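You operate a simulated robot arm through the tools that you are given. There is no shell and no other tool. Be economical: measure what you need, move in short steps, check, and stop when the job is done.

The job below is to be done with a simulated robot arm. You get a single attempt, and the scene is never put back.

JOB
Run the felt strip in at stitch 3, blue band under the foot.
Fine: foot down, machine off at the end.

Only the result counts: the job must be done as asked and must still hold three seconds after the hand-in. Knocking over, shifting, dropping, spilling or breaking anything else fails it.

ROBOT AND FRAMES
A 7-joint arm with a fingered hand on a trunk, on a base that drives. Base frame: it is fixed to the floor where the robot stands at the start and does not move with it; the origin is under the middle of the robot, x ahead of it, y to its left, z up. Units: mm, degrees, N and s.
With the tool pointing down near the work surface it reaches from about 320 to 740 mm from the robot's upright axis, wherever it stands. Its first joint turns from -166.0 to 166.0 degrees. Places, roughly: machine switch [400, -300, 800]; presser lever [500, 0, 900]; stitch dial [400, -400, 1000]. Payload 4 kg.
The tool frame sits at the grasp point between the pads (the TCP): z along the fingers, y along the line on which they close. The tips reach 26 mm beyond it. Largest opening 132 mm; the body of the gripper starts 73 mm behind the TCP. The gripper is a hand of 4 fingers: y runs from the thumb to the fingers, the wrist lies at [0, 0, -239] in the tool frame, and closing takes about 1.5 s.
Orientation is that of the tool frame in the base frame, as a unit quaternion [w, x, y, z]. With the fingers straight down and closing along the base's y, the tool's x points along the base's -x, its y along +y and its z along -z.

CONTROLS
- The arm moves only by the tool jog_arm. Its arguments are lists of equal length, an entry for each row: "xyz": the shift along the base's x, y, z in units of 100 mm (1.0 is 100 mm), a list of three; "rotation": the turn, a rotation vector about the base's x, y, z in units of 120 degrees (1.0 is 120 degrees), a list of three. In form: {"xyz": [[tx, ty, tz], ...], "rotation": [[ax, ay, az], ...]}. A call has 1 to 8 rows; each row is the pose to reach, as a shift and turn from the pose commanded when the call began. "hand" is the closure, from 0 (fully open) to 1 (shut), set as the call begins (left out, the last holds). A call with a number of a shift or a turn outside -1 to 1 is refused whole. Each row takes 0.2 s and may step no farther than 50 mm and 8.6 degrees from the row before; otherwise, or with a gripper value out of range, the whole call is refused. A pose out of reach is approached as far as the arm can. The call stops where the force on the tool passes 70 N (or 10 N more than at its start, if that is more) or the arm is blocked; 0.2 s more then pass. Each finger travels about 72 mm/s and halts on what it meets, pressing with about 34 N; the grip force reading is that of the motor and also rises with nothing between the fingers. The clock runs only during rows and for 0.2 s after the last one: add rows that repeat a pose to give the fingers time. The reply holds the time, the measured pose of the TCP, the force on the tool along the base axes, the opening and the grip force, in the units named above and with some noise, with the torque about the TCP (base axes, N m) and any sound that the robot's microphone picked up.
- Cameras (640 x 400 px; columns grow to the right, rows downward): "scene" is now at [8.3, 103.3, 1504.7]; the picture's right is [-0.57, -0.82, 0.00], its down [-0.57, 0.39, -0.72] and it looks along [0.59, -0.41, -0.69] (base axes); focal length 267 px, centre (320, 200). "wrist" rides on the gripper at [68, 2, -97] in the tool frame; the picture's right is [-0.03, 1.00, 0.00], its down [-0.82, -0.02, -0.58] and it looks along [-0.58, -0.01, 0.82] (tool axes); focal length 270 px, centre (320, 200). There is no depth. A picture from a camera that has moved, and an enlarged one, comes with that camera's place and axes in the base frame and with its lens.
- camera(camera): a new picture of that camera. The clock stands still meanwhile.
- slide_trunk(by): slides the trunk up (or, below 0, down) by that many mm; the arm and the scene camera ride with it, the base frame stays. It gives what a move gives, with no picture.
- steer(legs): drives the robot by 1 to 6 legs, each [ahead, turn to the left] in mm and degrees, along the robot's own axes; the way and the turn of a leg run together, so that a leg with both is an arc; at most 1500 mm and 180 degrees a leg. The arm and the cameras ride along, it lands a little off, and it stops where it bumps. It gives what a move gives.
- set_grasp(shape): the hand has 4 fingers and takes this shape, open, in about a second: jaw (thumb against the fingers, like two jaws); tri (thumb and two fingers); tip (a fingertip pinch); poke (one finger out to press); point (the index stretched); flat (the hand flat); cup (the hand cupped); fist (a fist). The gripper value then closes the fingers along that shape, each until it touches; the sizes above hold for jaw. It gives what a move gives, with no picture.
- turn_head(pan, tilt): turns the head with the scene camera to pan (to the left, within 155 degrees either way) and tilt (down, from -29 to 69), counted from straight ahead of the robot. It gives what a move gives.
- enlarge(camera, box): a new picture of the part [left, top, right, bottom] of that camera's present view, enlarged. The clock stands still meanwhile.
- finish_job(): hands the job in; it is judged then, once.

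Go step by step. Nothing tells you exact positions but the pictures and the camera data: compare them with the known pose of the tool, close in by small moves and look again before you grip or let go. The budget is 120 turns and 82 pictures, counting those below and the enlarged ones. Unless the task says otherwise, let go and move clear before handing in, and close with one line.

The tools are called after ">>>" by a JSON object that holds its "op" and its "data". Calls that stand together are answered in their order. jog_arm: Moves the arm, as the interface text tells. Its arguments: {"type":"object","properties":{"xyz":{"type":"array","items":{"type":"array","items":{"type":"number"}}},"rotation":{"type":"array","items":{"type":"array","items":{"type":"number"}}},"hand":{"type":"number"}},"required":["xyz","rotation"]} The other tools are called the same way: slide_trunk (by) slides the trunk up or down; set_grasp (shape) gives the hand a shape; steer (legs) drives the base; turn_head (pan, tilt) turns the head that bears the scene camera; camera (camera) takes a picture; enlarge (camera, box) takes an enlarged picture of a part of a camera's view; finish_job () hands the job in.

At the start:

```text
t: 0.0
tcp_pos: [432.4, -231.4, 1145.7]
tcp_rot: [0.0, 0.0, 1.0, -0.001]
contact_force: [-1.0, 0.5, -0.6]
torque: [-0.03, 0.02, -0.01]
finger_gap: 131.9
gripper_force: 0.0
shape: jaw
trunk travel left (down, up): [-475.0, 115.0]
robot x, y, heading: [-1.9, -2.4, -0.3]
head pan, tilt: [-34.9, 43.6]
```

scene: 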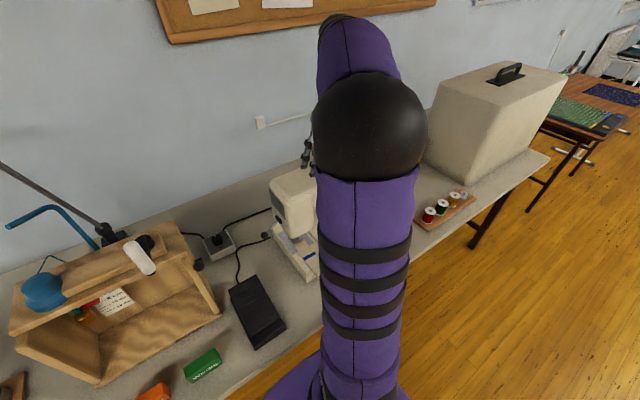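
wrist: 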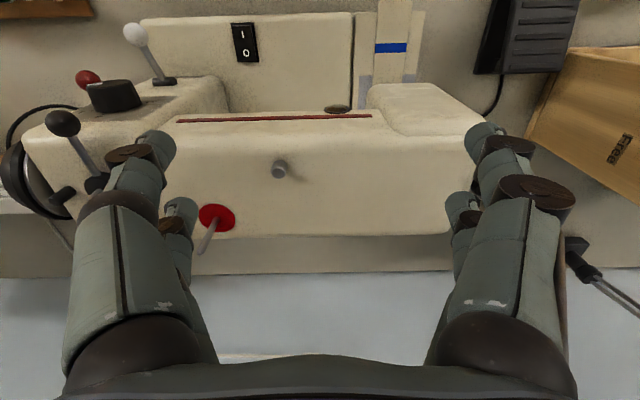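

I see the sewing machine partly hidden behind the arm in the scene view. The wrist view shows it upside down, with the switch, levers, a dial and the felt strip with a blue band. I'll enlarge both views before moving.

>>> {"op": "enlarge", "data": {"camera": "wrist", "box": [0, 0, 320, 200]}}

>>> {"op": "enlarge", "data": {"camera": "wrist", "box": [240, 0, 560, 200]}}

>>> {"op": "enlarge", "data": {"camera": "scene", "box": [200, 120, 360, 320]}}

```text
2.00 times, centred on (160, 100) of wrist
camera zoom: at [362.0, -229.1, 1242.9], right [0.03, 1.0, 0.0], down [0.82, -0.02, 0.58], along [0.58, -0.01, -0.82], focal length 541 px, centre (640, 400)
```

zoom: 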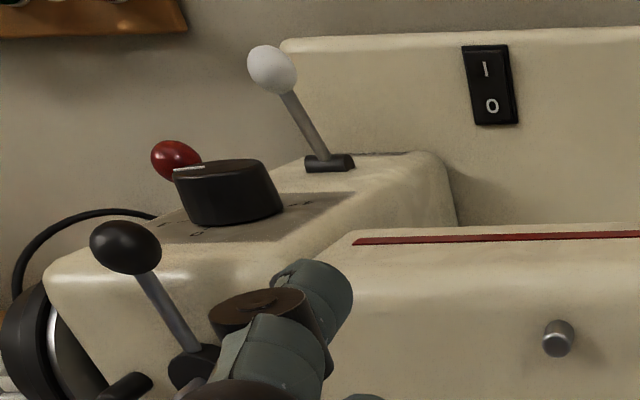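

```text
2.00 times, centred on (400, 100) of wrist
camera zoom: at [362.0, -229.1, 1242.9], right [0.03, 1.0, 0.0], down [0.82, -0.02, 0.58], along [0.58, -0.01, -0.82], focal length 541 px, centre (160, 400)
```

zoom: 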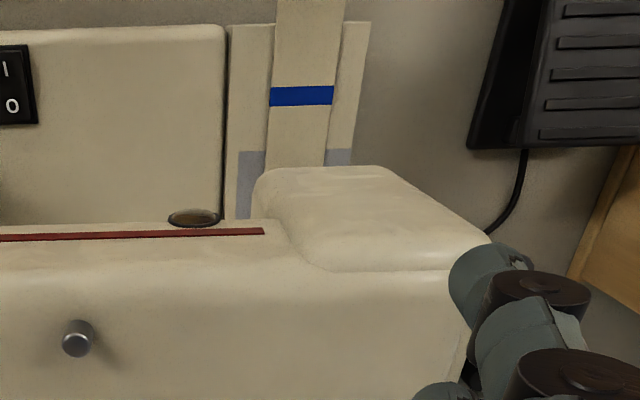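

```text
2.00 times, centred on (280, 220) of scene
camera zoom: at [8.3, 103.3, 1504.7], right [-0.57, -0.82, 0.0], down [-0.57, 0.39, -0.72], along [0.59, -0.41, -0.69], focal length 535 px, centre (400, 160)
```

zoom: 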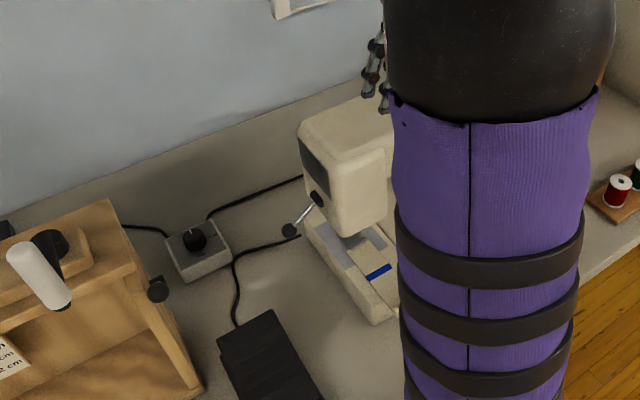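

The dial, switch and lever match the places given. I'll move the hand back and to the right to see the dial and free the scene view.

>>> {"op": "jog_arm", "data": {"xyz": [[-0.25, -0.35, 0.1], [-0.5, -0.7, 0.2], [-0.75, -1.0, 0.2], [-1.0, -1.0, 0.2]], "rotation": [[0, 0, 0], [0, 0, 0], [0, 0, 0], [0, 0, 0]]}}

>>> {"op": "camera", "data": {"camera": "wrist"}}

>>> {"op": "camera", "data": {"camera": "scene"}}

```text
t: 1.0
tcp_pos: [332.2, -330.5, 1166.2]
tcp_rot: [0.0, 0.0, 1.0, 0.001]
contact_force: [1.0, -0.6, 0.0]
torque: [0.02, -0.01, 0.0]
finger_gap: 132.0
gripper_force: 0.0
shape: jaw
trunk travel left (down, up): [-475.0, 115.0]
robot x, y, heading: [0.3, -1.4, -0.2]
head pan, tilt: [-34.9, 43.6]
```

```text
76 pictures are left
camera wrist: at [263.4, -329.0, 1262.5], right [0.02, 1.0, 0.0], down [0.82, -0.02, 0.58], along [0.58, -0.01, -0.82], focal length 270 px, centre (320, 200)
```

wrist: 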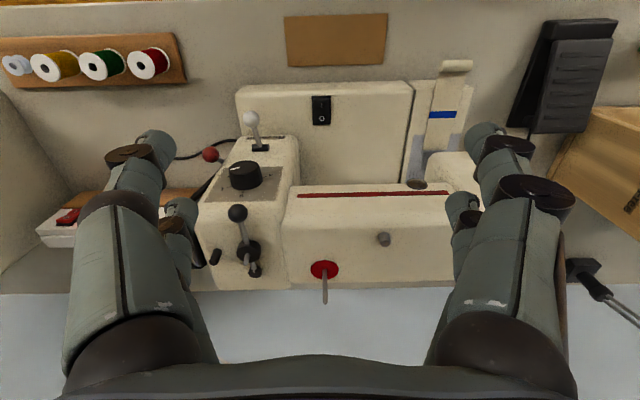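

```text
75 pictures are left
camera scene: at [8.3, 103.1, 1504.8], right [-0.57, -0.82, 0.0], down [-0.57, 0.39, -0.72], along [0.59, -0.41, -0.69], focal length 267 px, centre (320, 200)
```

scene: 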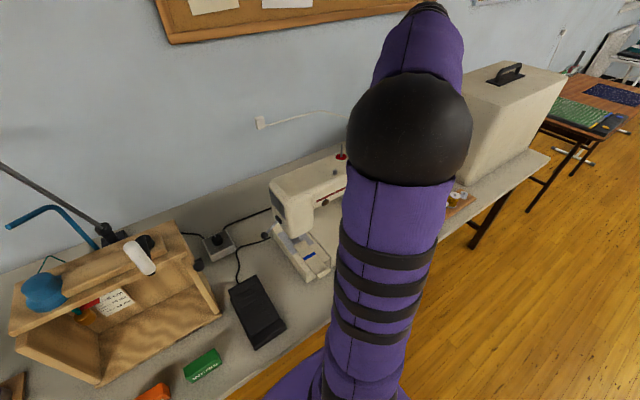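

The whole machine is now in the wrist view. I'll enlarge the dial area, the foot area and the power strip.

>>> {"op": "enlarge", "data": {"camera": "wrist", "box": [190, 80, 350, 180]}}

>>> {"op": "enlarge", "data": {"camera": "wrist", "box": [180, 180, 340, 280]}}

>>> {"op": "enlarge", "data": {"camera": "wrist", "box": [370, 50, 530, 150]}}

>>> {"op": "enlarge", "data": {"camera": "scene", "box": [220, 140, 360, 300]}}

>>> {"op": "enlarge", "data": {"camera": "wrist", "box": [30, 180, 110, 250]}}

```text
4.00 times, centred on (270, 130) of wrist
camera zoom: at [263.4, -329.0, 1262.5], right [0.02, 1.0, 0.0], down [0.82, -0.02, 0.58], along [0.58, -0.01, -0.82], focal length 1081 px, centre (520, 480)
```

zoom: 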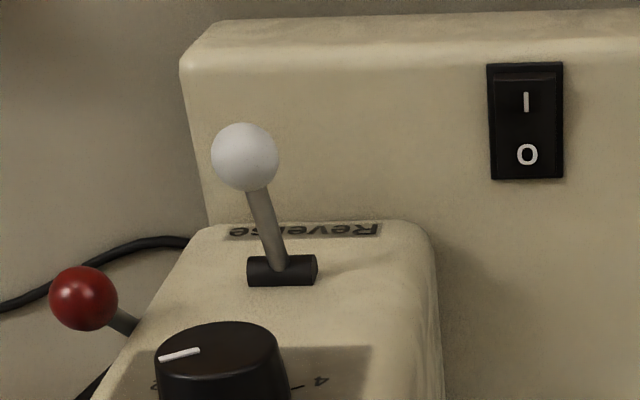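

```text
4.00 times, centred on (260, 230) of wrist
camera zoom: at [263.4, -329.0, 1262.5], right [0.02, 1.0, 0.0], down [0.82, -0.02, 0.58], along [0.58, -0.01, -0.82], focal length 1081 px, centre (560, 80)
```

zoom: 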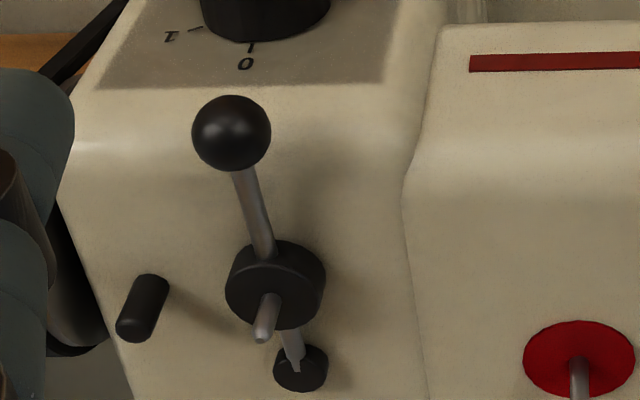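

```text
4.00 times, centred on (450, 100) of wrist
camera zoom: at [263.4, -329.0, 1262.5], right [0.02, 1.0, 0.0], down [0.82, -0.02, 0.58], along [0.58, -0.01, -0.82], focal length 1081 px, centre (-200, 600)
```

zoom: 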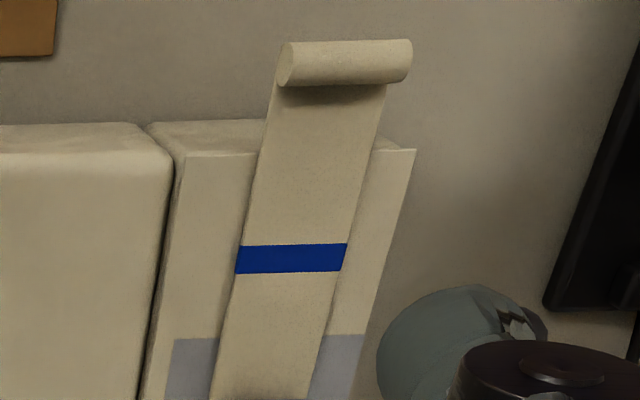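

```text
2.50 times, centred on (290, 220) of scene
camera zoom: at [8.3, 103.1, 1504.8], right [-0.57, -0.82, 0.0], down [-0.57, 0.39, -0.72], along [0.59, -0.41, -0.69], focal length 668 px, centre (395, 150)
```

zoom: 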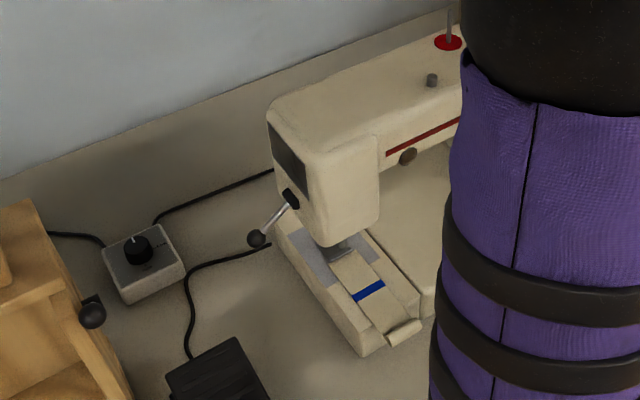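

```text
5.71 times, centred on (70, 215) of wrist
camera zoom: at [263.4, -329.0, 1262.5], right [0.02, 1.0, 0.0], down [0.82, -0.02, 0.58], along [0.58, -0.01, -0.82], focal length 1544 px, centre (1749, 114)
```

zoom: 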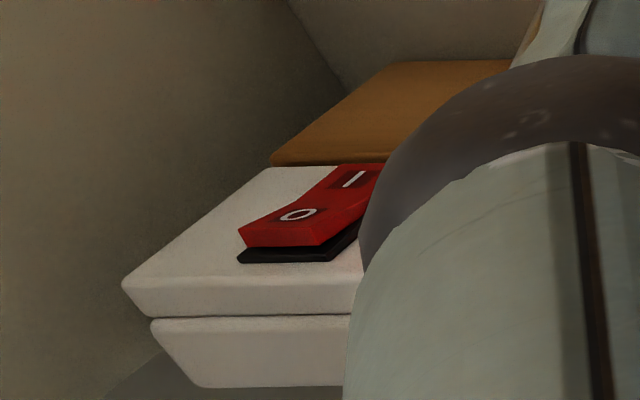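

The dial has numbers and a white pointer, and beside it is a lever labelled "Reverse". I'll go above the dial and look straight down to read it.

>>> {"op": "jog_arm", "data": {"xyz": [[0.15, -0.2, 0], [0.3, -0.4, 0], [0.5, -0.6, 0], [0.7, -0.75, 0], [0.85, -0.75, 0]], "rotation": [[0, 0.06, 0], [0, 0.12, 0], [0, 0.18, 0], [0, 0.24, 0], [0, 0.292, 0]]}}

>>> {"op": "camera", "data": {"camera": "wrist"}}

```text
t: 2.2
tcp_pos: [372.4, -366.8, 1170.9]
tcp_rot: [-0.278, -0.01, 0.96, -0.011]
contact_force: [-0.9, -1.0, -0.3]
torque: [0.06, -0.12, -0.05]
finger_gap: 131.9
gripper_force: 0.0
shape: jaw
out of reach, approached as far as the arm can: row 4, 5
trunk travel left (down, up): [-475.0, 115.0]
robot x, y, heading: [2.3, -2.8, 0.2]
head pan, tilt: [-34.9, 43.6]
```

```text
69 pictures are left
camera wrist: at [366.8, -363.0, 1289.1], right [0.0, 1.0, -0.03], down [1.0, 0.0, 0.05], along [0.05, -0.03, -1.0], focal length 270 px, centre (320, 200)
```

wrist: 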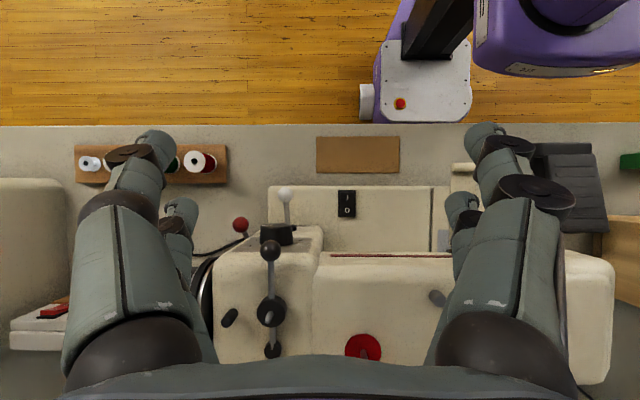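

The straight-down view shows the dial from its side, so its panel must slope toward the robot. I'll enlarge to confirm.

>>> {"op": "enlarge", "data": {"camera": "wrist", "box": [200, 170, 360, 270]}}

>>> {"op": "enlarge", "data": {"camera": "scene", "box": [220, 120, 400, 300]}}

```text
4.00 times, centred on (280, 220) of wrist
camera zoom: at [366.8, -363.0, 1289.1], right [0.0, 1.0, -0.03], down [1.0, 0.0, 0.05], along [0.05, -0.03, -1.0], focal length 1081 px, centre (480, 120)
```

zoom: 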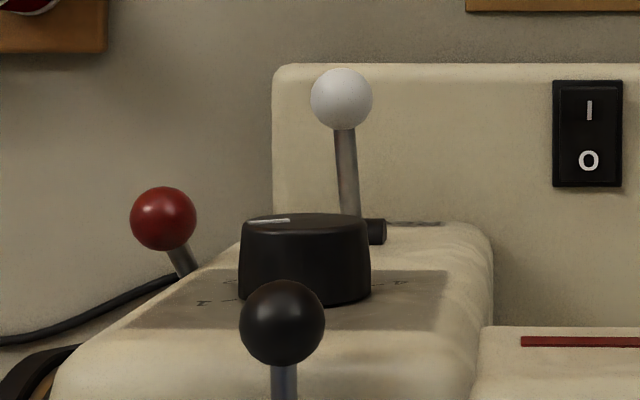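

```text
2.22 times, centred on (310, 210) of scene
camera zoom: at [5.9, 102.6, 1504.9], right [-0.57, -0.82, 0.0], down [-0.56, 0.39, -0.73], along [0.6, -0.41, -0.69], focal length 594 px, centre (342, 178)
```

zoom: 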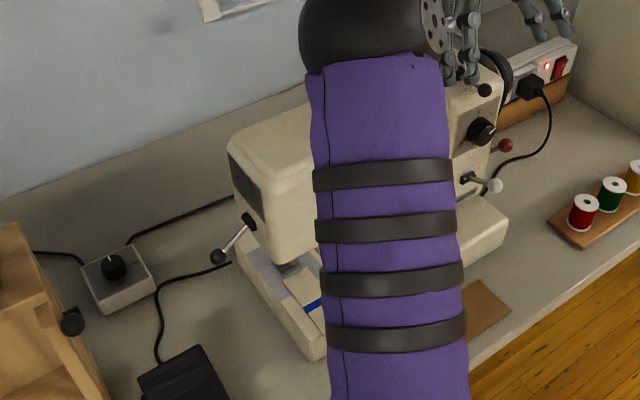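

The power strip is lit, and the dial sits on the pillar's front face, with its axis toward the robot. I'll zoom in on the dial from the scene camera.

>>> {"op": "enlarge", "data": {"camera": "scene", "box": [330, 130, 390, 190]}}

```text
6.67 times, centred on (360, 160) of scene
camera zoom: at [5.9, 102.6, 1504.9], right [-0.57, -0.82, 0.0], down [-0.56, 0.39, -0.73], along [0.6, -0.41, -0.69], focal length 1782 px, centre (53, 467)
```

zoom: 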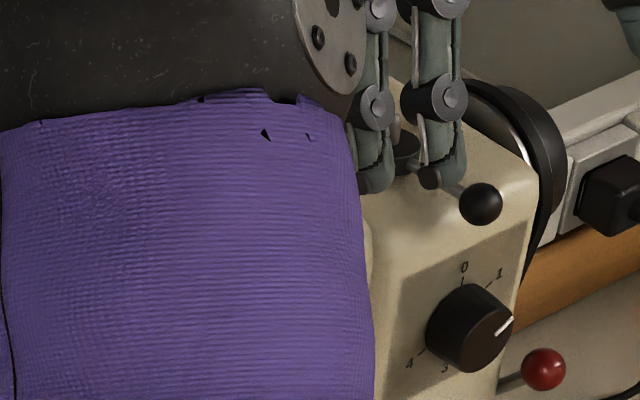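

The dial face is at about [412, -418, 985], facing the robot. The white reverse lever's ball is below it at about [378, -420, 916], and a red ball is at about [416, -473, 939]. I'll tilt the tool toward horizontal to see the dial face straight on.

>>> {"op": "jog_arm", "data": {"xyz": [[-0.2, 0, 0], [-0.4, -0.1, 0], [-0.6, -0.2, 0], [-0.8, -0.3, -0.1], [-0.8, -0.4, -0.3], [-0.8, -0.5, -0.5]], "rotation": [[0, -0.07, 0], [0, -0.14, 0], [0, -0.21, 0], [0, -0.28, 0], [0, -0.35, 0], [0, -0.42, 0]]}}

```text
t: 3.6
tcp_pos: [297.1, -415.8, 1123.0]
tcp_rot: [0.158, -0.005, 0.987, -0.014]
contact_force: [-0.1, 0.5, 0.0]
torque: [-0.02, 0.03, -0.01]
finger_gap: 131.8
gripper_force: 0.0
shape: jaw
trunk travel left (down, up): [-475.0, 115.0]
robot x, y, heading: [2.4, -0.5, 0.3]
head pan, tilt: [-34.9, 43.6]
```

The tool is now tilted 18° past vertical. I'll keep tilting and lower toward the dial's height.

>>> {"op": "jog_arm", "data": {"xyz": [[0, 0, -0.25], [0, 0, -0.5], [0, 0, -0.75], [0, 0, -0.95], [0, 0, -1.0]], "rotation": [[0, -0.07, 0], [0, -0.14, 0], [0, -0.21, 0], [0, -0.28, 0], [0, -0.31, 0]]}}

>>> {"op": "camera", "data": {"camera": "wrist"}}

```text
t: 4.8
tcp_pos: [297.9, -414.3, 1020.7]
tcp_rot: [0.465, 0.0, 0.885, -0.014]
contact_force: [0.3, -0.4, 0.0]
torque: [0.01, 0.02, -0.01]
finger_gap: 132.0
gripper_force: 0.2
shape: jaw
trunk travel left (down, up): [-475.0, 115.0]
robot x, y, heading: [5.5, -0.4, 0.0]
head pan, tilt: [-34.9, 43.6]
```

```text
65 pictures are left
camera wrist: at [178.6, -411.6, 1019.0], right [0.03, 1.0, -0.01], down [-0.01, 0.01, 1.0], along [1.0, -0.03, 0.01], focal length 270 px, centre (320, 200)
```

wrist: 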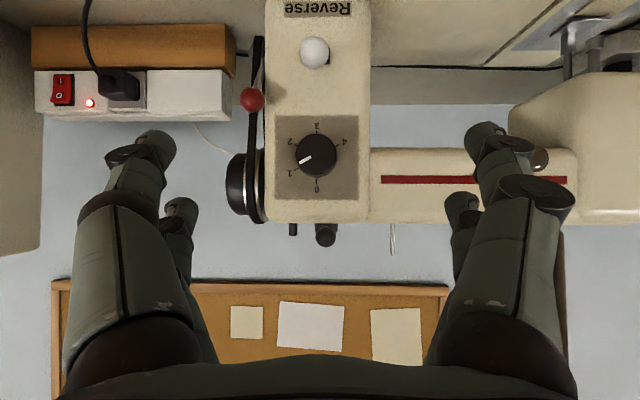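

>>> {"op": "enlarge", "data": {"camera": "wrist", "box": [270, 110, 370, 200]}}

>>> {"op": "enlarge", "data": {"camera": "wrist", "box": [370, 0, 610, 180]}}

```text
4.44 times, centred on (320, 155) of wrist
camera zoom: at [178.6, -411.6, 1019.0], right [0.03, 1.0, -0.01], down [-0.01, 0.01, 1.0], along [1.0, -0.03, 0.01], focal length 1201 px, centre (320, 400)
```

zoom: 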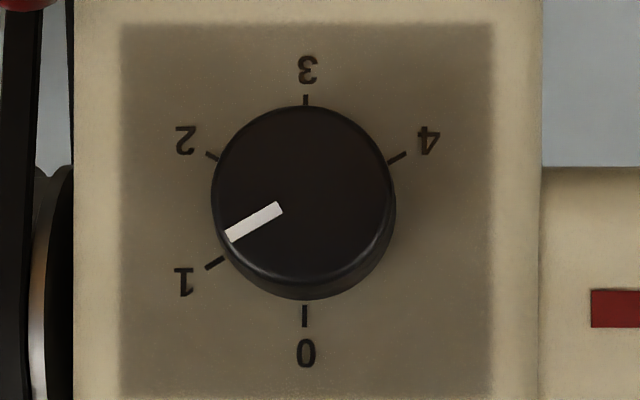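

```text
2.22 times, centred on (490, 90) of wrist
camera zoom: at [178.6, -411.6, 1019.0], right [0.03, 1.0, -0.01], down [-0.01, 0.01, 1.0], along [1.0, -0.03, 0.01], focal length 601 px, centre (-58, 444)
```

zoom: 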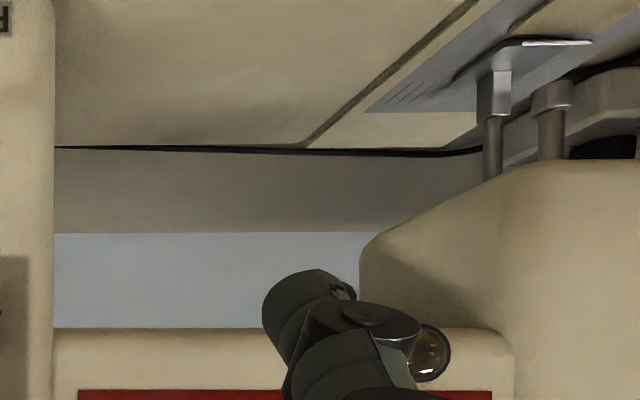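

The dial has marks 0 to 4, 60° apart, and the pointer is at 1. Stitch 3 needs 120° clockwise seen from the robot (+x rotation), and the knob axis is at about y=-421, z=982. The presser foot is up. I'll level the tool along +x first.

>>> {"op": "jog_arm", "data": {"xyz": [[0.05, -0.01, -0.05], [0.1, -0.03, -0.1], [0.15, -0.05, -0.2], [0.2, -0.06, -0.3], [0.25, -0.06, -0.38], [0.25, -0.06, -0.38]], "rotation": [[0, -0.06, 0.003], [0, -0.12, 0.006], [0, -0.18, 0.01], [0, -0.24, 0.013], [0, -0.2875, 0.015], [0, -0.2875, 0.015]], "hand": 0.4}}

>>> {"op": "camera", "data": {"camera": "wrist"}}

>>> {"op": "camera", "data": {"camera": "scene"}}

```text
t: 6.2
tcp_pos: [321.5, -421.6, 982.3]
tcp_rot: [0.706, -0.01, 0.708, -0.006]
contact_force: [-0.2, -0.3, 0.2]
torque: [-0.01, 0.0, -0.03]
finger_gap: 79.8
gripper_force: 0.1
shape: jaw
trunk travel left (down, up): [-475.0, 115.0]
robot x, y, heading: [-2.0, 0.3, -0.3]
head pan, tilt: [-34.9, 43.6]
```

```text
62 pictures are left
camera wrist: at [223.6, -421.3, 914.3], right [0.0, 1.0, 0.0], down [-0.58, 0.0, 0.82], along [0.82, 0.0, 0.58], focal length 270 px, centre (320, 200)
```

wrist: 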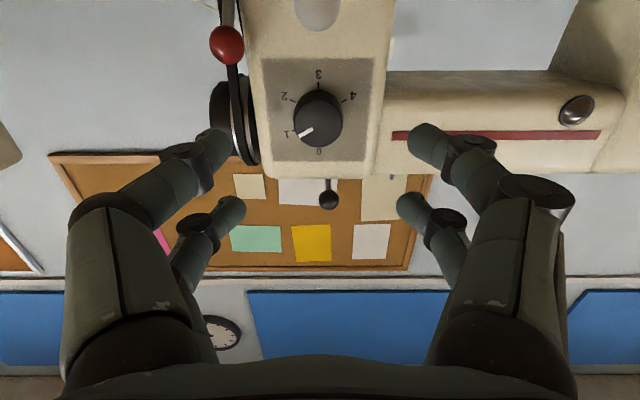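

```text
61 pictures are left
camera scene: at [8.2, 103.1, 1504.8], right [-0.57, -0.82, 0.0], down [-0.57, 0.39, -0.72], along [0.59, -0.41, -0.69], focal length 267 px, centre (320, 200)
```

scene: 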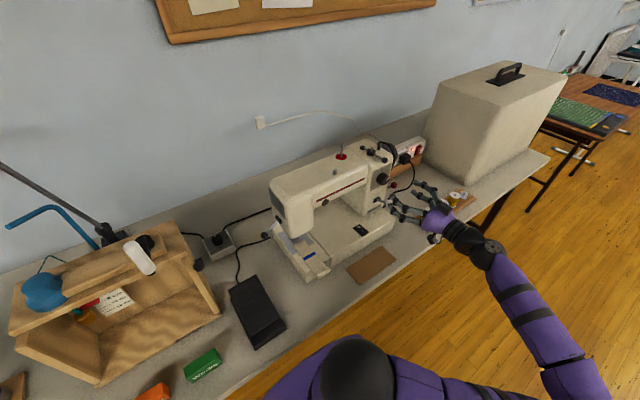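

The hand is level and aligned with the knob, with finger pairs about ±20 mm across it. I'll roll -30°, narrow the opening, and advance over the knob.

>>> {"op": "jog_arm", "data": {"xyz": [[0, 0, 0], [0, 0, 0], [0, 0, 0], [0.1, 0, 0], [0.3, 0, 0], [0.5, 0, 0], [0.6, 0, 0]], "rotation": [[-0.0625, 0, 0], [-0.125, 0, 0], [-0.1875, 0, 0], [-0.25, 0, 0], [-0.25, 0, 0], [-0.25, 0, 0], [-0.25, 0, 0]], "hand": 0.5}}

>>> {"op": "camera", "data": {"camera": "wrist"}}

>>> {"op": "enlarge", "data": {"camera": "scene", "box": [340, 120, 460, 240]}}

```text
t: 7.8
tcp_pos: [381.7, -422.1, 982.5]
tcp_rot: [0.679, -0.192, 0.683, -0.19]
contact_force: [0.3, -0.2, 0.6]
torque: [-0.01, -0.03, 0.0]
finger_gap: 66.7
gripper_force: 0.0
shape: jaw
trunk travel left (down, up): [-475.0, 115.0]
robot x, y, heading: [0.1, -1.0, -0.1]
head pan, tilt: [-34.9, 43.6]
```

```text
60 pictures are left
camera wrist: at [283.9, -456.0, 923.6], right [0.0, 0.87, -0.5], down [-0.57, 0.4, 0.71], along [0.82, 0.29, 0.5], focal length 270 px, centre (320, 200)
```

wrist: 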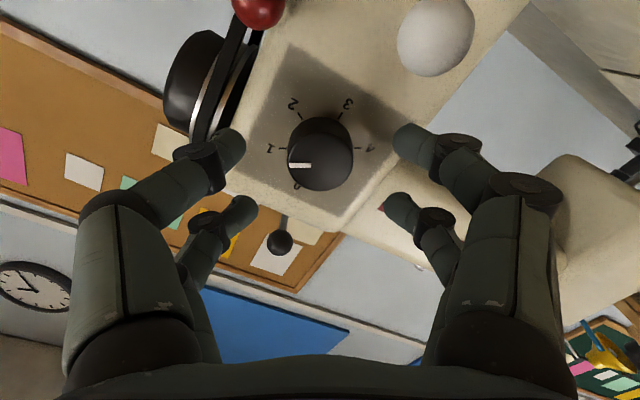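

```text
3.33 times, centred on (400, 180) of scene
camera zoom: at [8.2, 103.3, 1504.7], right [-0.57, -0.82, 0.0], down [-0.57, 0.39, -0.72], along [0.59, -0.41, -0.69], focal length 891 px, centre (53, 267)
```

zoom: 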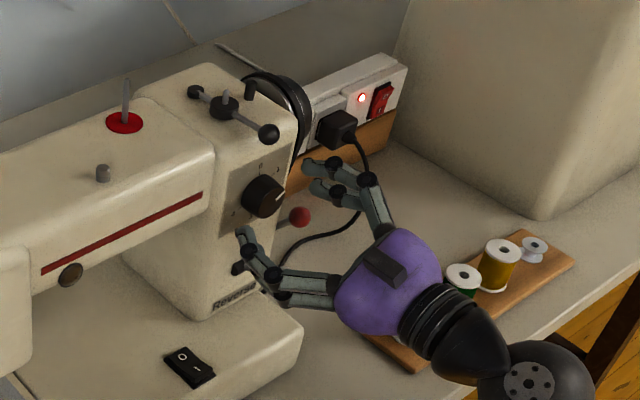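

The fingers frame the knob, though its face may be a little farther than I first computed (x about 425). I'll advance another 30 mm slowly and look.

>>> {"op": "jog_arm", "data": {"xyz": [[0.1, 0.0, 0], [0.2, 0.0, 0], [0.3, 0.0, 0]], "rotation": [[0, 0, 0], [0, 0, 0], [0, 0, 0]]}}

>>> {"op": "camera", "data": {"camera": "wrist"}}

>>> {"op": "enlarge", "data": {"camera": "scene", "box": [355, 130, 435, 210]}}

```text
t: 8.6
tcp_pos: [408.3, -422.7, 984.9]
tcp_rot: [0.679, -0.19, 0.683, -0.192]
contact_force: [-20.9, 1.2, -3.2]
torque: [0.07, 0.13, 0.47]
finger_gap: 66.6
gripper_force: 0.0
shape: jaw
trunk travel left (down, up): [-475.0, 115.0]
robot x, y, heading: [0.6, 2.0, -0.2]
head pan, tilt: [-34.9, 43.6]
```

```text
58 pictures are left
camera wrist: at [310.4, -456.7, 925.8], right [0.0, 0.87, -0.5], down [-0.57, 0.41, 0.71], along [0.82, 0.29, 0.5], focal length 270 px, centre (320, 200)
```

wrist: 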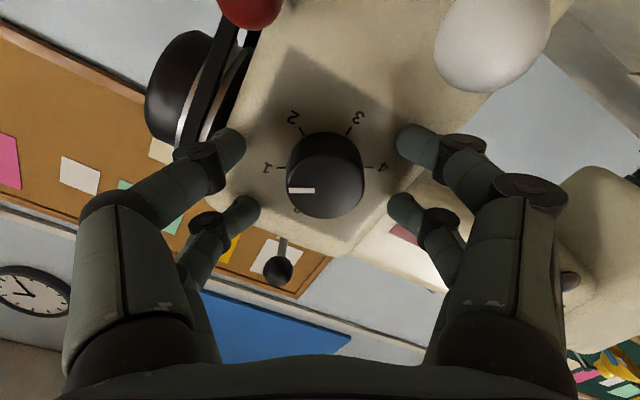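

```text
5.00 times, centred on (395, 170) of scene
camera zoom: at [6.1, 103.4, 1504.7], right [-0.57, -0.82, 0.0], down [-0.56, 0.4, -0.73], along [0.59, -0.42, -0.69], focal length 1337 px, centre (-55, 350)
```

zoom: 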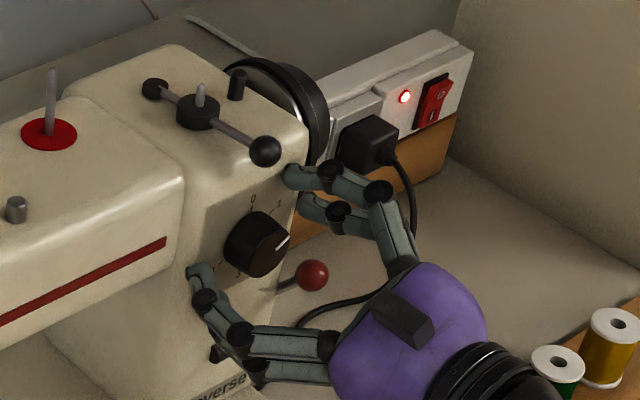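

The tips touched the panel at about x=434, so the knob lies well between the fingers. I'll back off 5 mm and close.

>>> {"op": "jog_arm", "data": {"xyz": [[-0.06, 0, -0.02], [-0.06, 0, -0.02], [-0.06, 0, -0.02], [-0.06, 0, -0.02], [-0.06, 0, -0.02], [-0.06, 0, -0.02]], "rotation": [[0, 0, 0], [0, 0, 0], [0, 0, 0], [0, 0, 0], [0, 0, 0], [0, 0, 0]], "hand": 1}}

>>> {"op": "camera", "data": {"camera": "wrist"}}

```text
t: 10.0
tcp_pos: [404.2, -420.8, 985.5]
tcp_rot: [0.681, -0.193, 0.681, -0.19]
contact_force: [2.1, 5.0, 21.2]
torque: [-0.01, -0.56, 0.44]
finger_gap: 1.4
gripper_force: 33.9
shape: jaw
trunk travel left (down, up): [-475.0, 115.0]
robot x, y, heading: [0.3, 0.4, 0.0]
head pan, tilt: [-34.9, 43.6]
```

```text
56 pictures are left
camera wrist: at [307.5, -454.4, 926.1], right [0.0, 0.87, -0.5], down [-0.58, 0.41, 0.71], along [0.82, 0.29, 0.5], focal length 270 px, centre (320, 200)
```

wrist: 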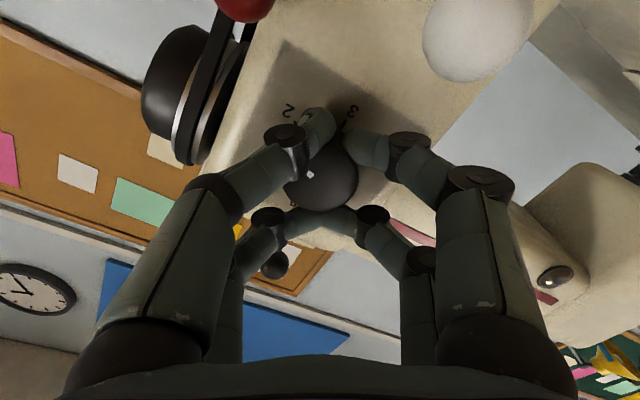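

The finger pairs straddled the knob above and below instead of pinching it, so this shape won't hold it centred. I'll open, back off, and try the fingertip pinch.

>>> {"op": "jog_arm", "data": {"xyz": [[0, 0, 0], [0, 0, 0], [0, 0, 0], [0, 0, 0], [0, 0, 0], [-0.3, 0, 0], [-0.6, 0, 0], [-0.9, 0, 0]], "rotation": [[0, 0, 0], [0, 0, 0], [0, 0, 0], [0, 0, 0], [0, 0, 0], [0, 0, 0], [0, 0, 0], [0, 0, 0]], "hand": 0.5}}

>>> {"op": "set_grasp", "data": {"shape": "tip"}}

>>> {"op": "camera", "data": {"camera": "wrist"}}

```text
t: 11.8
tcp_pos: [312.2, -423.2, 981.5]
tcp_rot: [0.679, -0.192, 0.682, -0.19]
contact_force: [0.6, 0.2, 0.3]
torque: [0.03, 0.0, 0.02]
finger_gap: 65.4
gripper_force: 0.1
shape: jaw
trunk travel left (down, up): [-475.0, 115.0]
robot x, y, heading: [-0.2, -0.8, 0.3]
head pan, tilt: [-34.9, 43.6]
```

```text
t: 12.7
tcp_pos: [313.2, -424.0, 981.9]
tcp_rot: [0.679, -0.191, 0.683, -0.19]
contact_force: [-0.1, 0.2, 0.5]
torque: [-0.02, 0.01, 0.01]
finger_gap: 131.9
gripper_force: 0.0
shape: tip
trunk travel left (down, up): [-475.0, 115.0]
robot x, y, heading: [0.8, -1.1, 0.1]
head pan, tilt: [-34.9, 43.6]
```

```text
55 pictures are left
camera wrist: at [215.9, -457.3, 921.7], right [0.0, 0.87, -0.5], down [-0.57, 0.4, 0.71], along [0.82, 0.29, 0.5], focal length 270 px, centre (320, 200)
```

wrist: 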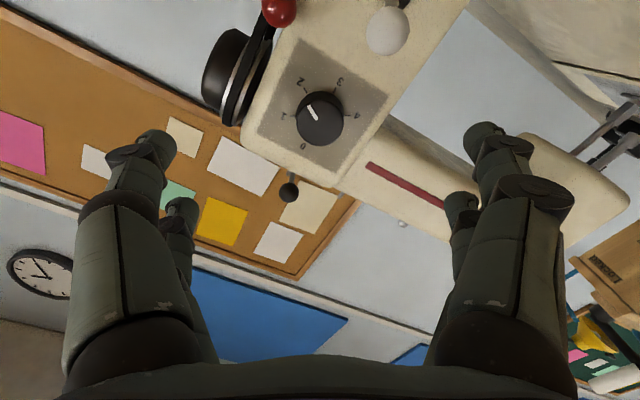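

The earlier squeeze turned the knob to about 2. I'll part-close the tip shape to see how its fingers come together.

>>> {"op": "jog_arm", "data": {"xyz": [[0, 0, 0], [0, 0, 0], [0, 0, 0], [0, 0, 0], [0, 0, 0], [0, 0, 0], [0, 0, 0]], "rotation": [[0, 0, 0], [0, 0, 0], [0, 0, 0], [0, 0, 0], [0, 0, 0], [0, 0, 0], [0, 0, 0]], "hand": 0.6}}

>>> {"op": "camera", "data": {"camera": "wrist"}}

>>> {"op": "enlarge", "data": {"camera": "wrist", "box": [270, 70, 370, 160]}}

```text
t: 14.3
tcp_pos: [311.6, -422.9, 981.2]
tcp_rot: [0.679, -0.191, 0.683, -0.188]
contact_force: [0.2, -0.3, -0.2]
torque: [-0.01, -0.02, 0.0]
finger_gap: 53.3
gripper_force: 0.1
shape: tip
trunk travel left (down, up): [-475.0, 115.0]
robot x, y, heading: [-6.4, 3.0, 0.0]
head pan, tilt: [-34.9, 43.6]
```

```text
54 pictures are left
camera wrist: at [215.7, -457.3, 921.7], right [0.0, 0.87, -0.5], down [-0.57, 0.4, 0.71], along [0.82, 0.29, 0.5], focal length 270 px, centre (320, 200)
```

wrist: 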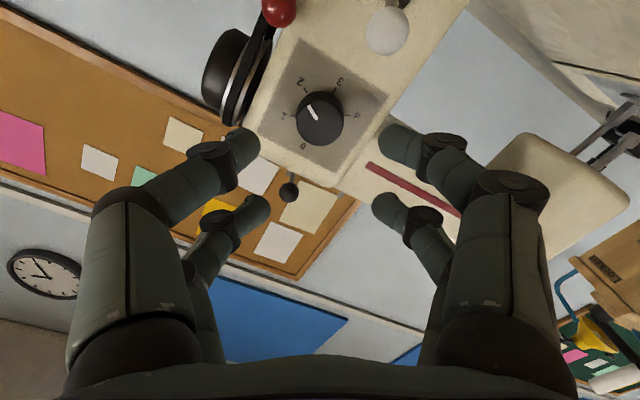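

```text
4.44 times, centred on (320, 115) of wrist
camera zoom: at [215.7, -457.3, 921.7], right [0.0, 0.87, -0.5], down [-0.57, 0.4, 0.71], along [0.82, 0.29, 0.5], focal length 1201 px, centre (320, 578)
```

zoom: 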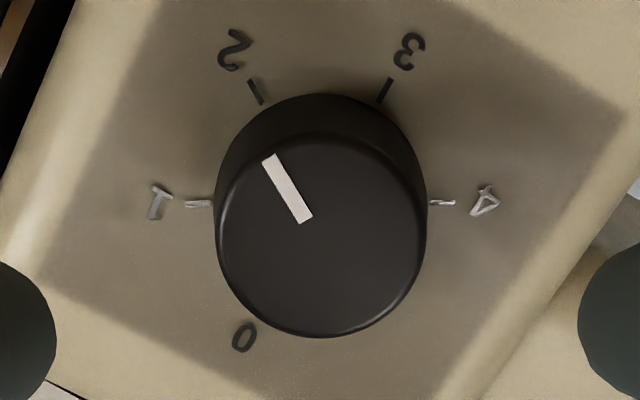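

The tip shape places its fingers in the same pairs, about ±22 mm off centre. I'll offset the hand 22 mm downward so only the upper pair pinches the knob, starting level and turning 60° from there.

>>> {"op": "jog_arm", "data": {"xyz": [[0, 0.0, -0.05], [0, 0.01, -0.1], [0.1, 0.02, -0.15], [0.3, 0.02, -0.2], [0.55, 0.02, -0.21], [0.55, 0.02, -0.21]], "rotation": [[0.066, 0, 0], [0.132, 0, 0], [0.198, 0, 0], [0.262, 0, 0], [0.262, 0, 0], [0.262, 0, 0]], "hand": 0.65}}

>>> {"op": "camera", "data": {"camera": "wrist"}}

>>> {"op": "enlarge", "data": {"camera": "scene", "box": [355, 130, 435, 210]}}

```text
t: 15.7
tcp_pos: [369.1, -420.7, 959.2]
tcp_rot: [0.706, 0.0, 0.708, 0.002]
contact_force: [0.1, 0.7, -0.2]
torque: [0.04, 0.01, 0.0]
finger_gap: 46.9
gripper_force: 0.0
shape: tip
trunk travel left (down, up): [-475.0, 115.0]
robot x, y, heading: [1.0, -0.5, -0.0]
head pan, tilt: [-34.9, 43.6]
```

```text
52 pictures are left
camera wrist: at [272.0, -419.6, 891.6], right [0.0, 1.0, 0.03], down [-0.57, -0.03, 0.82], along [0.82, -0.01, 0.57], focal length 270 px, centre (320, 200)
```

wrist: 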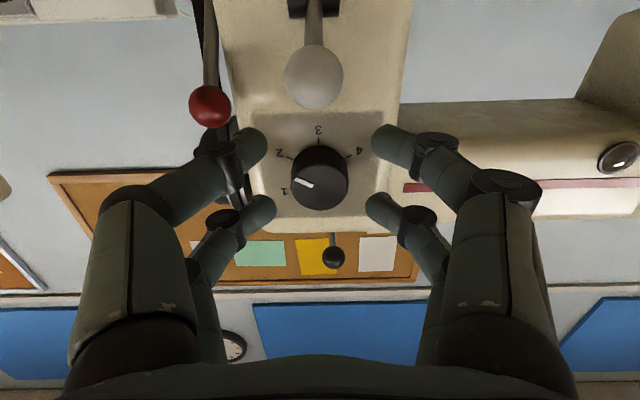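

```text
5.00 times, centred on (395, 170) of scene
camera zoom: at [8.4, 103.2, 1504.7], right [-0.57, -0.82, 0.0], down [-0.57, 0.39, -0.72], along [0.59, -0.41, -0.69], focal length 1337 px, centre (-55, 350)
```

zoom: 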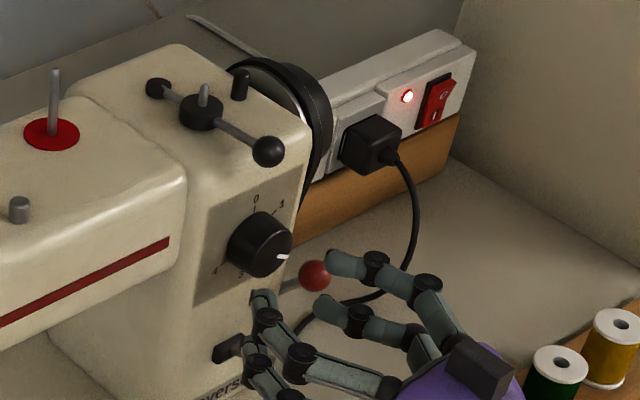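

The upper pair lines up with the knob. The near pair passes the red ball with about 10 mm to spare, so I'll advance 33 mm in small steps.

>>> {"op": "jog_arm", "data": {"xyz": [[0.12, 0.01, 0], [0.24, 0.01, 0], [0.33, 0.01, 0], [0.33, 0.01, 0]], "rotation": [[0, 0, 0], [0, 0, 0], [0, 0, 0], [0, 0, 0]]}}

>>> {"op": "camera", "data": {"camera": "wrist"}}

```text
t: 16.7
tcp_pos: [402.9, -418.3, 960.2]
tcp_rot: [0.706, 0.0, 0.709, 0.002]
contact_force: [0.4, -0.3, -0.7]
torque: [0.0, 0.0, -0.03]
finger_gap: 46.2
gripper_force: 0.1
shape: tip
trunk travel left (down, up): [-475.0, 115.0]
robot x, y, heading: [2.6, -2.1, -0.1]
head pan, tilt: [-34.9, 43.6]
```

```text
50 pictures are left
camera wrist: at [305.3, -417.4, 892.1], right [0.0, 1.0, 0.03], down [-0.57, -0.03, 0.82], along [0.82, -0.01, 0.57], focal length 270 px, centre (320, 200)
```

wrist: 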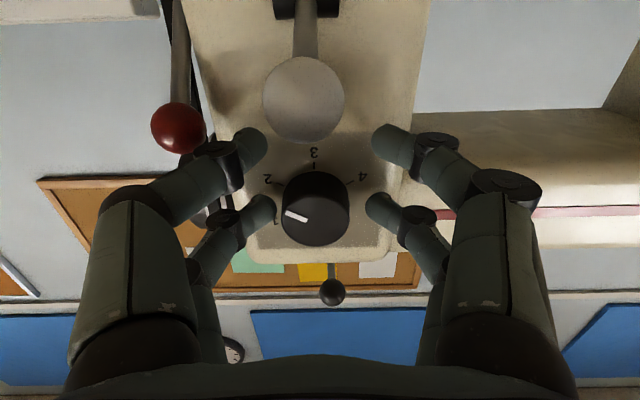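

The far pair is level with the knob and the near pair clears both balls. Closing now.

>>> {"op": "jog_arm", "data": {"xyz": [[0, -0.02, 0], [0, -0.02, 0], [0, -0.02, 0], [0, -0.02, 0], [0, -0.02, 0]], "rotation": [[0, 0, 0], [0, 0, 0], [0, 0, 0], [0, 0, 0], [0, 0, 0]], "hand": 1}}

>>> {"op": "camera", "data": {"camera": "wrist"}}

```text
t: 17.9
tcp_pos: [403.6, -420.7, 960.1]
tcp_rot: [0.706, 0.0, 0.709, 0.002]
contact_force: [2.2, 0.7, -3.9]
torque: [0.0, 0.11, 0.05]
finger_gap: 0.0
gripper_force: 33.7
shape: tip
trunk travel left (down, up): [-475.0, 115.0]
robot x, y, heading: [-2.0, 1.5, 0.1]
head pan, tilt: [-34.9, 43.6]
```

```text
49 pictures are left
camera wrist: at [305.8, -418.7, 892.0], right [0.0, 1.0, 0.03], down [-0.57, -0.03, 0.82], along [0.82, -0.01, 0.57], focal length 270 px, centre (320, 200)
```

wrist: 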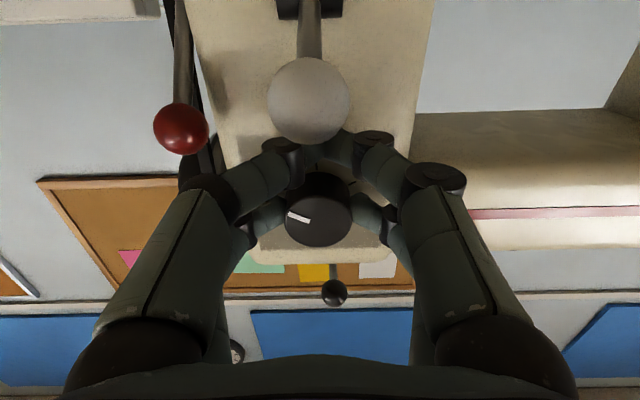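

The upper pair is now pinching the knob. I'll turn it 60° clockwise, swinging the hand around the knob's axis.

>>> {"op": "jog_arm", "data": {"xyz": [[0, 0.029, 0.002], [0, 0.057, 0.0075], [0, 0.084, 0.017], [0, 0.11, 0.029], [0, 0.134, 0.045], [0, 0.156, 0.064], [0, 0.175, 0.086], [0, 0.191, 0.11]], "rotation": [[0.0625, 0, 0], [0.125, 0, 0], [0.1875, 0, 0], [0.25, 0, 0], [0.3125, 0, 0], [0.375, 0, 0], [0.4375, 0, 0], [0.5, 0, 0]]}}

>>> {"op": "camera", "data": {"camera": "wrist"}}

>>> {"op": "enlarge", "data": {"camera": "scene", "box": [355, 130, 435, 210]}}

```text
t: 19.7
tcp_pos: [403.5, -401.5, 970.5]
tcp_rot: [0.611, 0.355, 0.611, 0.357]
contact_force: [11.7, -4.4, 8.6]
torque: [-0.11, -0.09, 0.15]
finger_gap: 0.0
gripper_force: 33.7
shape: tip
trunk travel left (down, up): [-475.0, 115.0]
robot x, y, heading: [3.1, -0.6, 0.1]
head pan, tilt: [-34.9, 43.6]
```

```text
48 pictures are left
camera wrist: at [305.1, -342.2, 938.8], right [0.0, 0.47, 0.88], down [-0.57, -0.72, 0.38], along [0.82, -0.51, 0.27], focal length 270 px, centre (320, 200)
```

wrist: 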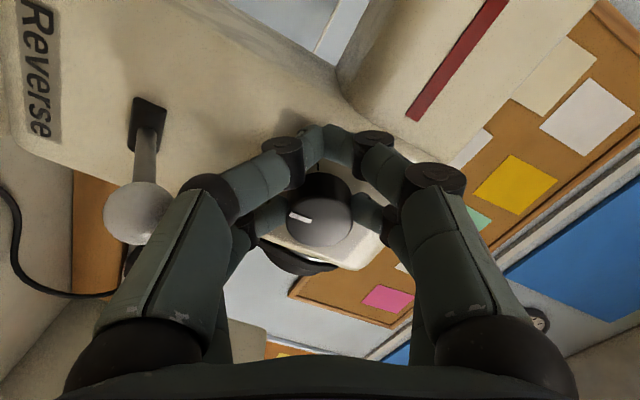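

```text
5.00 times, centred on (395, 170) of scene
camera zoom: at [9.1, 103.2, 1504.8], right [-0.57, -0.82, 0.0], down [-0.57, 0.39, -0.72], along [0.59, -0.41, -0.69], focal length 1337 px, centre (-55, 350)
```

zoom: 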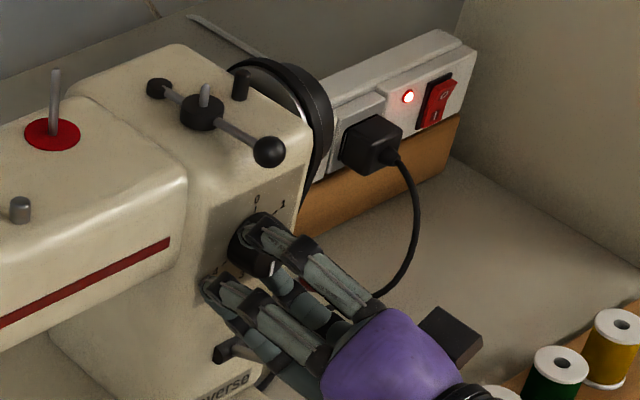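

The knob turned with the hand. I'll open slightly, back away along -x, and check the pointer.

>>> {"op": "jog_arm", "data": {"xyz": [[0, 0, 0], [0, 0, 0], [0, 0, 0], [0, 0, 0], [-0.2, 0, 0], [-0.5, 0, 0], [-0.9, 0, 0.2]], "rotation": [[0, 0, 0], [0, 0, 0], [0, 0, 0], [0, 0, 0], [0, 0, 0], [0, 0, 0], [0, 0, 0]], "hand": 0.63}}

>>> {"op": "camera", "data": {"camera": "wrist"}}

```text
t: 21.3
tcp_pos: [315.9, -402.9, 990.1]
tcp_rot: [0.61, 0.352, 0.613, 0.358]
contact_force: [0.0, 0.1, -0.5]
torque: [0.0, 0.0, 0.02]
finger_gap: 48.4
gripper_force: 0.0
shape: tip
trunk travel left (down, up): [-475.0, 115.0]
robot x, y, heading: [0.2, 1.3, 0.0]
head pan, tilt: [-34.9, 43.6]
```

```text
46 pictures are left
camera wrist: at [217.0, -342.5, 956.8], right [0.0, 0.47, 0.88], down [-0.57, -0.72, 0.39], along [0.82, -0.5, 0.27], focal length 270 px, centre (320, 200)
```

wrist: 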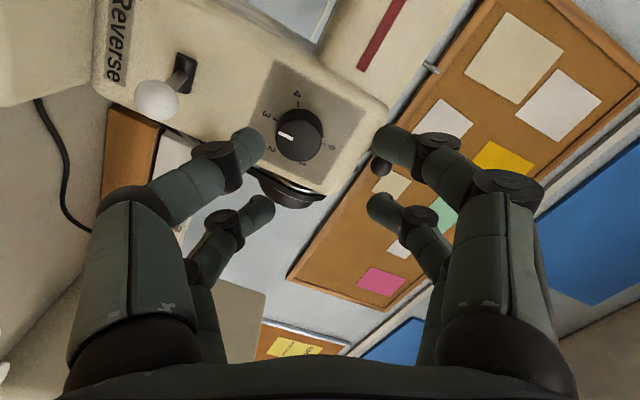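

>>> {"op": "enlarge", "data": {"camera": "wrist", "box": [250, 80, 350, 170]}}

>>> {"op": "enlarge", "data": {"camera": "scene", "box": [365, 160, 405, 200]}}

```text
4.44 times, centred on (300, 125) of wrist
camera zoom: at [217.0, -342.5, 956.8], right [0.0, 0.47, 0.88], down [-0.57, -0.72, 0.39], along [0.82, -0.5, 0.27], focal length 1201 px, centre (409, 533)
```

zoom: 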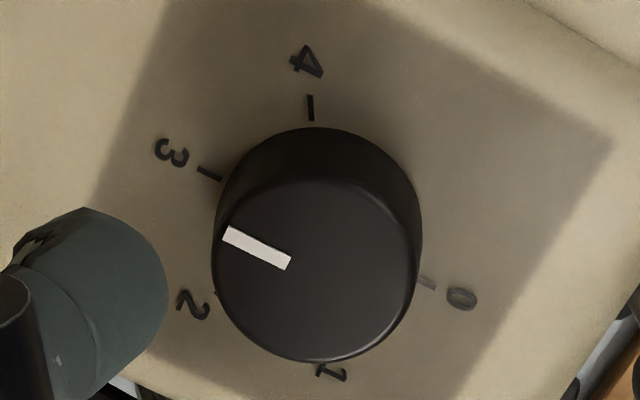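

```text
10.00 times, centred on (385, 180) of scene
camera zoom: at [9.7, 100.5, 1505.1], right [-0.57, -0.82, 0.0], down [-0.57, 0.4, -0.72], along [0.59, -0.41, -0.69], focal length 2673 px, centre (-330, 400)
```

zoom: 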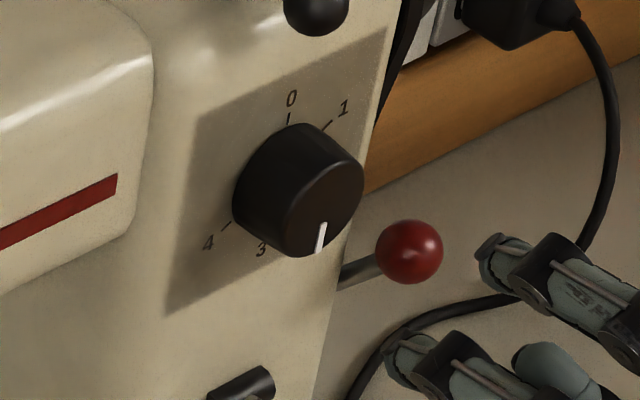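

The pointer now sits within about 2° of 3. Next is the presser lever on the left end of the head, so I'll look at it closely.

>>> {"op": "enlarge", "data": {"camera": "scene", "box": [255, 180, 335, 280]}}

>>> {"op": "jog_arm", "data": {"xyz": [[0, 0, 0.1], [0, 0, 0.2], [0, 0.1, 0.3], [0, 0.2, 0.4], [0, 0.4, 0.5], [0, 0.6, 0.6], [0, 0.8, 0.7], [0, 1.0, 0.8]], "rotation": [[-0.0625, 0, 0], [-0.125, 0, 0], [-0.1875, 0, 0], [-0.25, 0, 0], [-0.3125, 0, 0], [-0.375, 0, 0], [-0.4375, 0, 0], [-0.5, 0, 0]]}}

```text
4.00 times, centred on (295, 230) of scene
camera zoom: at [9.7, 100.5, 1505.1], right [-0.57, -0.82, 0.0], down [-0.57, 0.4, -0.72], along [0.59, -0.41, -0.69], focal length 1069 px, centre (420, 80)
```

zoom: 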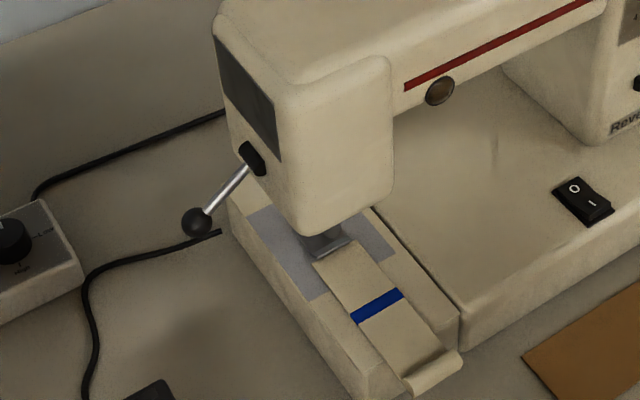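

```text
t: 23.1
tcp_pos: [321.5, -298.3, 1068.1]
tcp_rot: [0.707, -0.007, 0.707, 0.013]
contact_force: [0.2, -0.3, 0.8]
torque: [-0.01, -0.01, 0.01]
finger_gap: 48.6
gripper_force: 0.0
shape: tip
trunk travel left (down, up): [-475.0, 115.0]
robot x, y, heading: [-2.5, -0.6, -0.2]
head pan, tilt: [-34.9, 43.6]
```

The presser lever sticks out to the left from the head's end, with its ball at about [495, -42, 900]. I'll bring the wrist camera over to view the lever and foot from the front.

>>> {"op": "jog_arm", "data": {"xyz": [[0.05, 0.4, 0], [0.1, 0.8, 0], [0.15, 1.0, 0], [0.2, 1.0, -0.1], [0.2, 1.0, -0.2], [0.2, 1.0, -0.2]], "rotation": [[0, 0.07, 0], [0, 0.14, 0], [0, 0.21, 0], [0, 0.28, 0], [0, 0.35, 0], [0, 0.417, 0]]}}

>>> {"op": "jog_arm", "data": {"xyz": [[0, 0.4, 0], [0, 0.8, -0.2], [0, 1.0, -0.4], [0.1, 1.0, -0.6]], "rotation": [[0, 0, 0], [0, 0, 0], [0, 0, 0], [0, 0, 0]]}}

>>> {"op": "camera", "data": {"camera": "wrist"}}

```text
t: 24.5
tcp_pos: [331.6, -200.4, 1050.0]
tcp_rot: [0.339, 0.002, 0.941, 0.003]
contact_force: [0.0, 1.0, 0.5]
torque: [-0.02, 0.04, -0.02]
finger_gap: 48.5
gripper_force: 0.1
shape: tip
out of reach, approached as far as the arm can: row 2, 3, 4
trunk travel left (down, up): [-475.0, 115.0]
robot x, y, heading: [1.5, 3.4, -0.3]
head pan, tilt: [-34.9, 43.6]
```

```text
t: 25.5
tcp_pos: [376.3, -126.1, 1026.4]
tcp_rot: [0.338, 0.0, 0.941, 0.003]
contact_force: [0.4, 0.2, -0.4]
torque: [0.01, 0.02, 0.0]
finger_gap: 48.9
gripper_force: 0.1
shape: tip
out of reach, approached as far as the arm can: row 2, 3, 4
trunk travel left (down, up): [-475.0, 115.0]
robot x, y, heading: [0.1, 1.7, -0.0]
head pan, tilt: [-34.9, 43.6]
```

```text
42 pictures are left
camera wrist: at [261.2, -123.9, 1057.8], right [0.02, 1.0, 0.02], down [0.26, -0.03, 0.97], along [0.97, -0.01, -0.26], focal length 270 px, centre (320, 200)
```

wrist: 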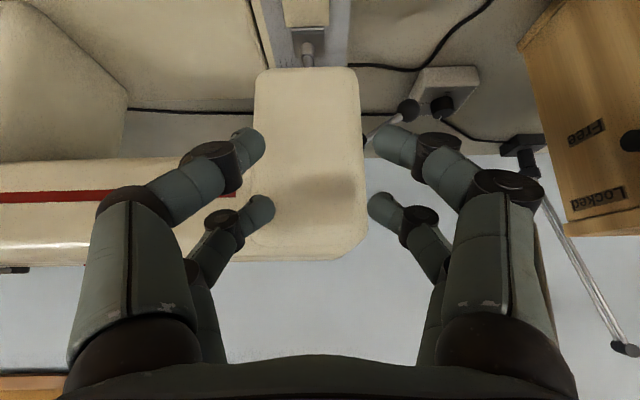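

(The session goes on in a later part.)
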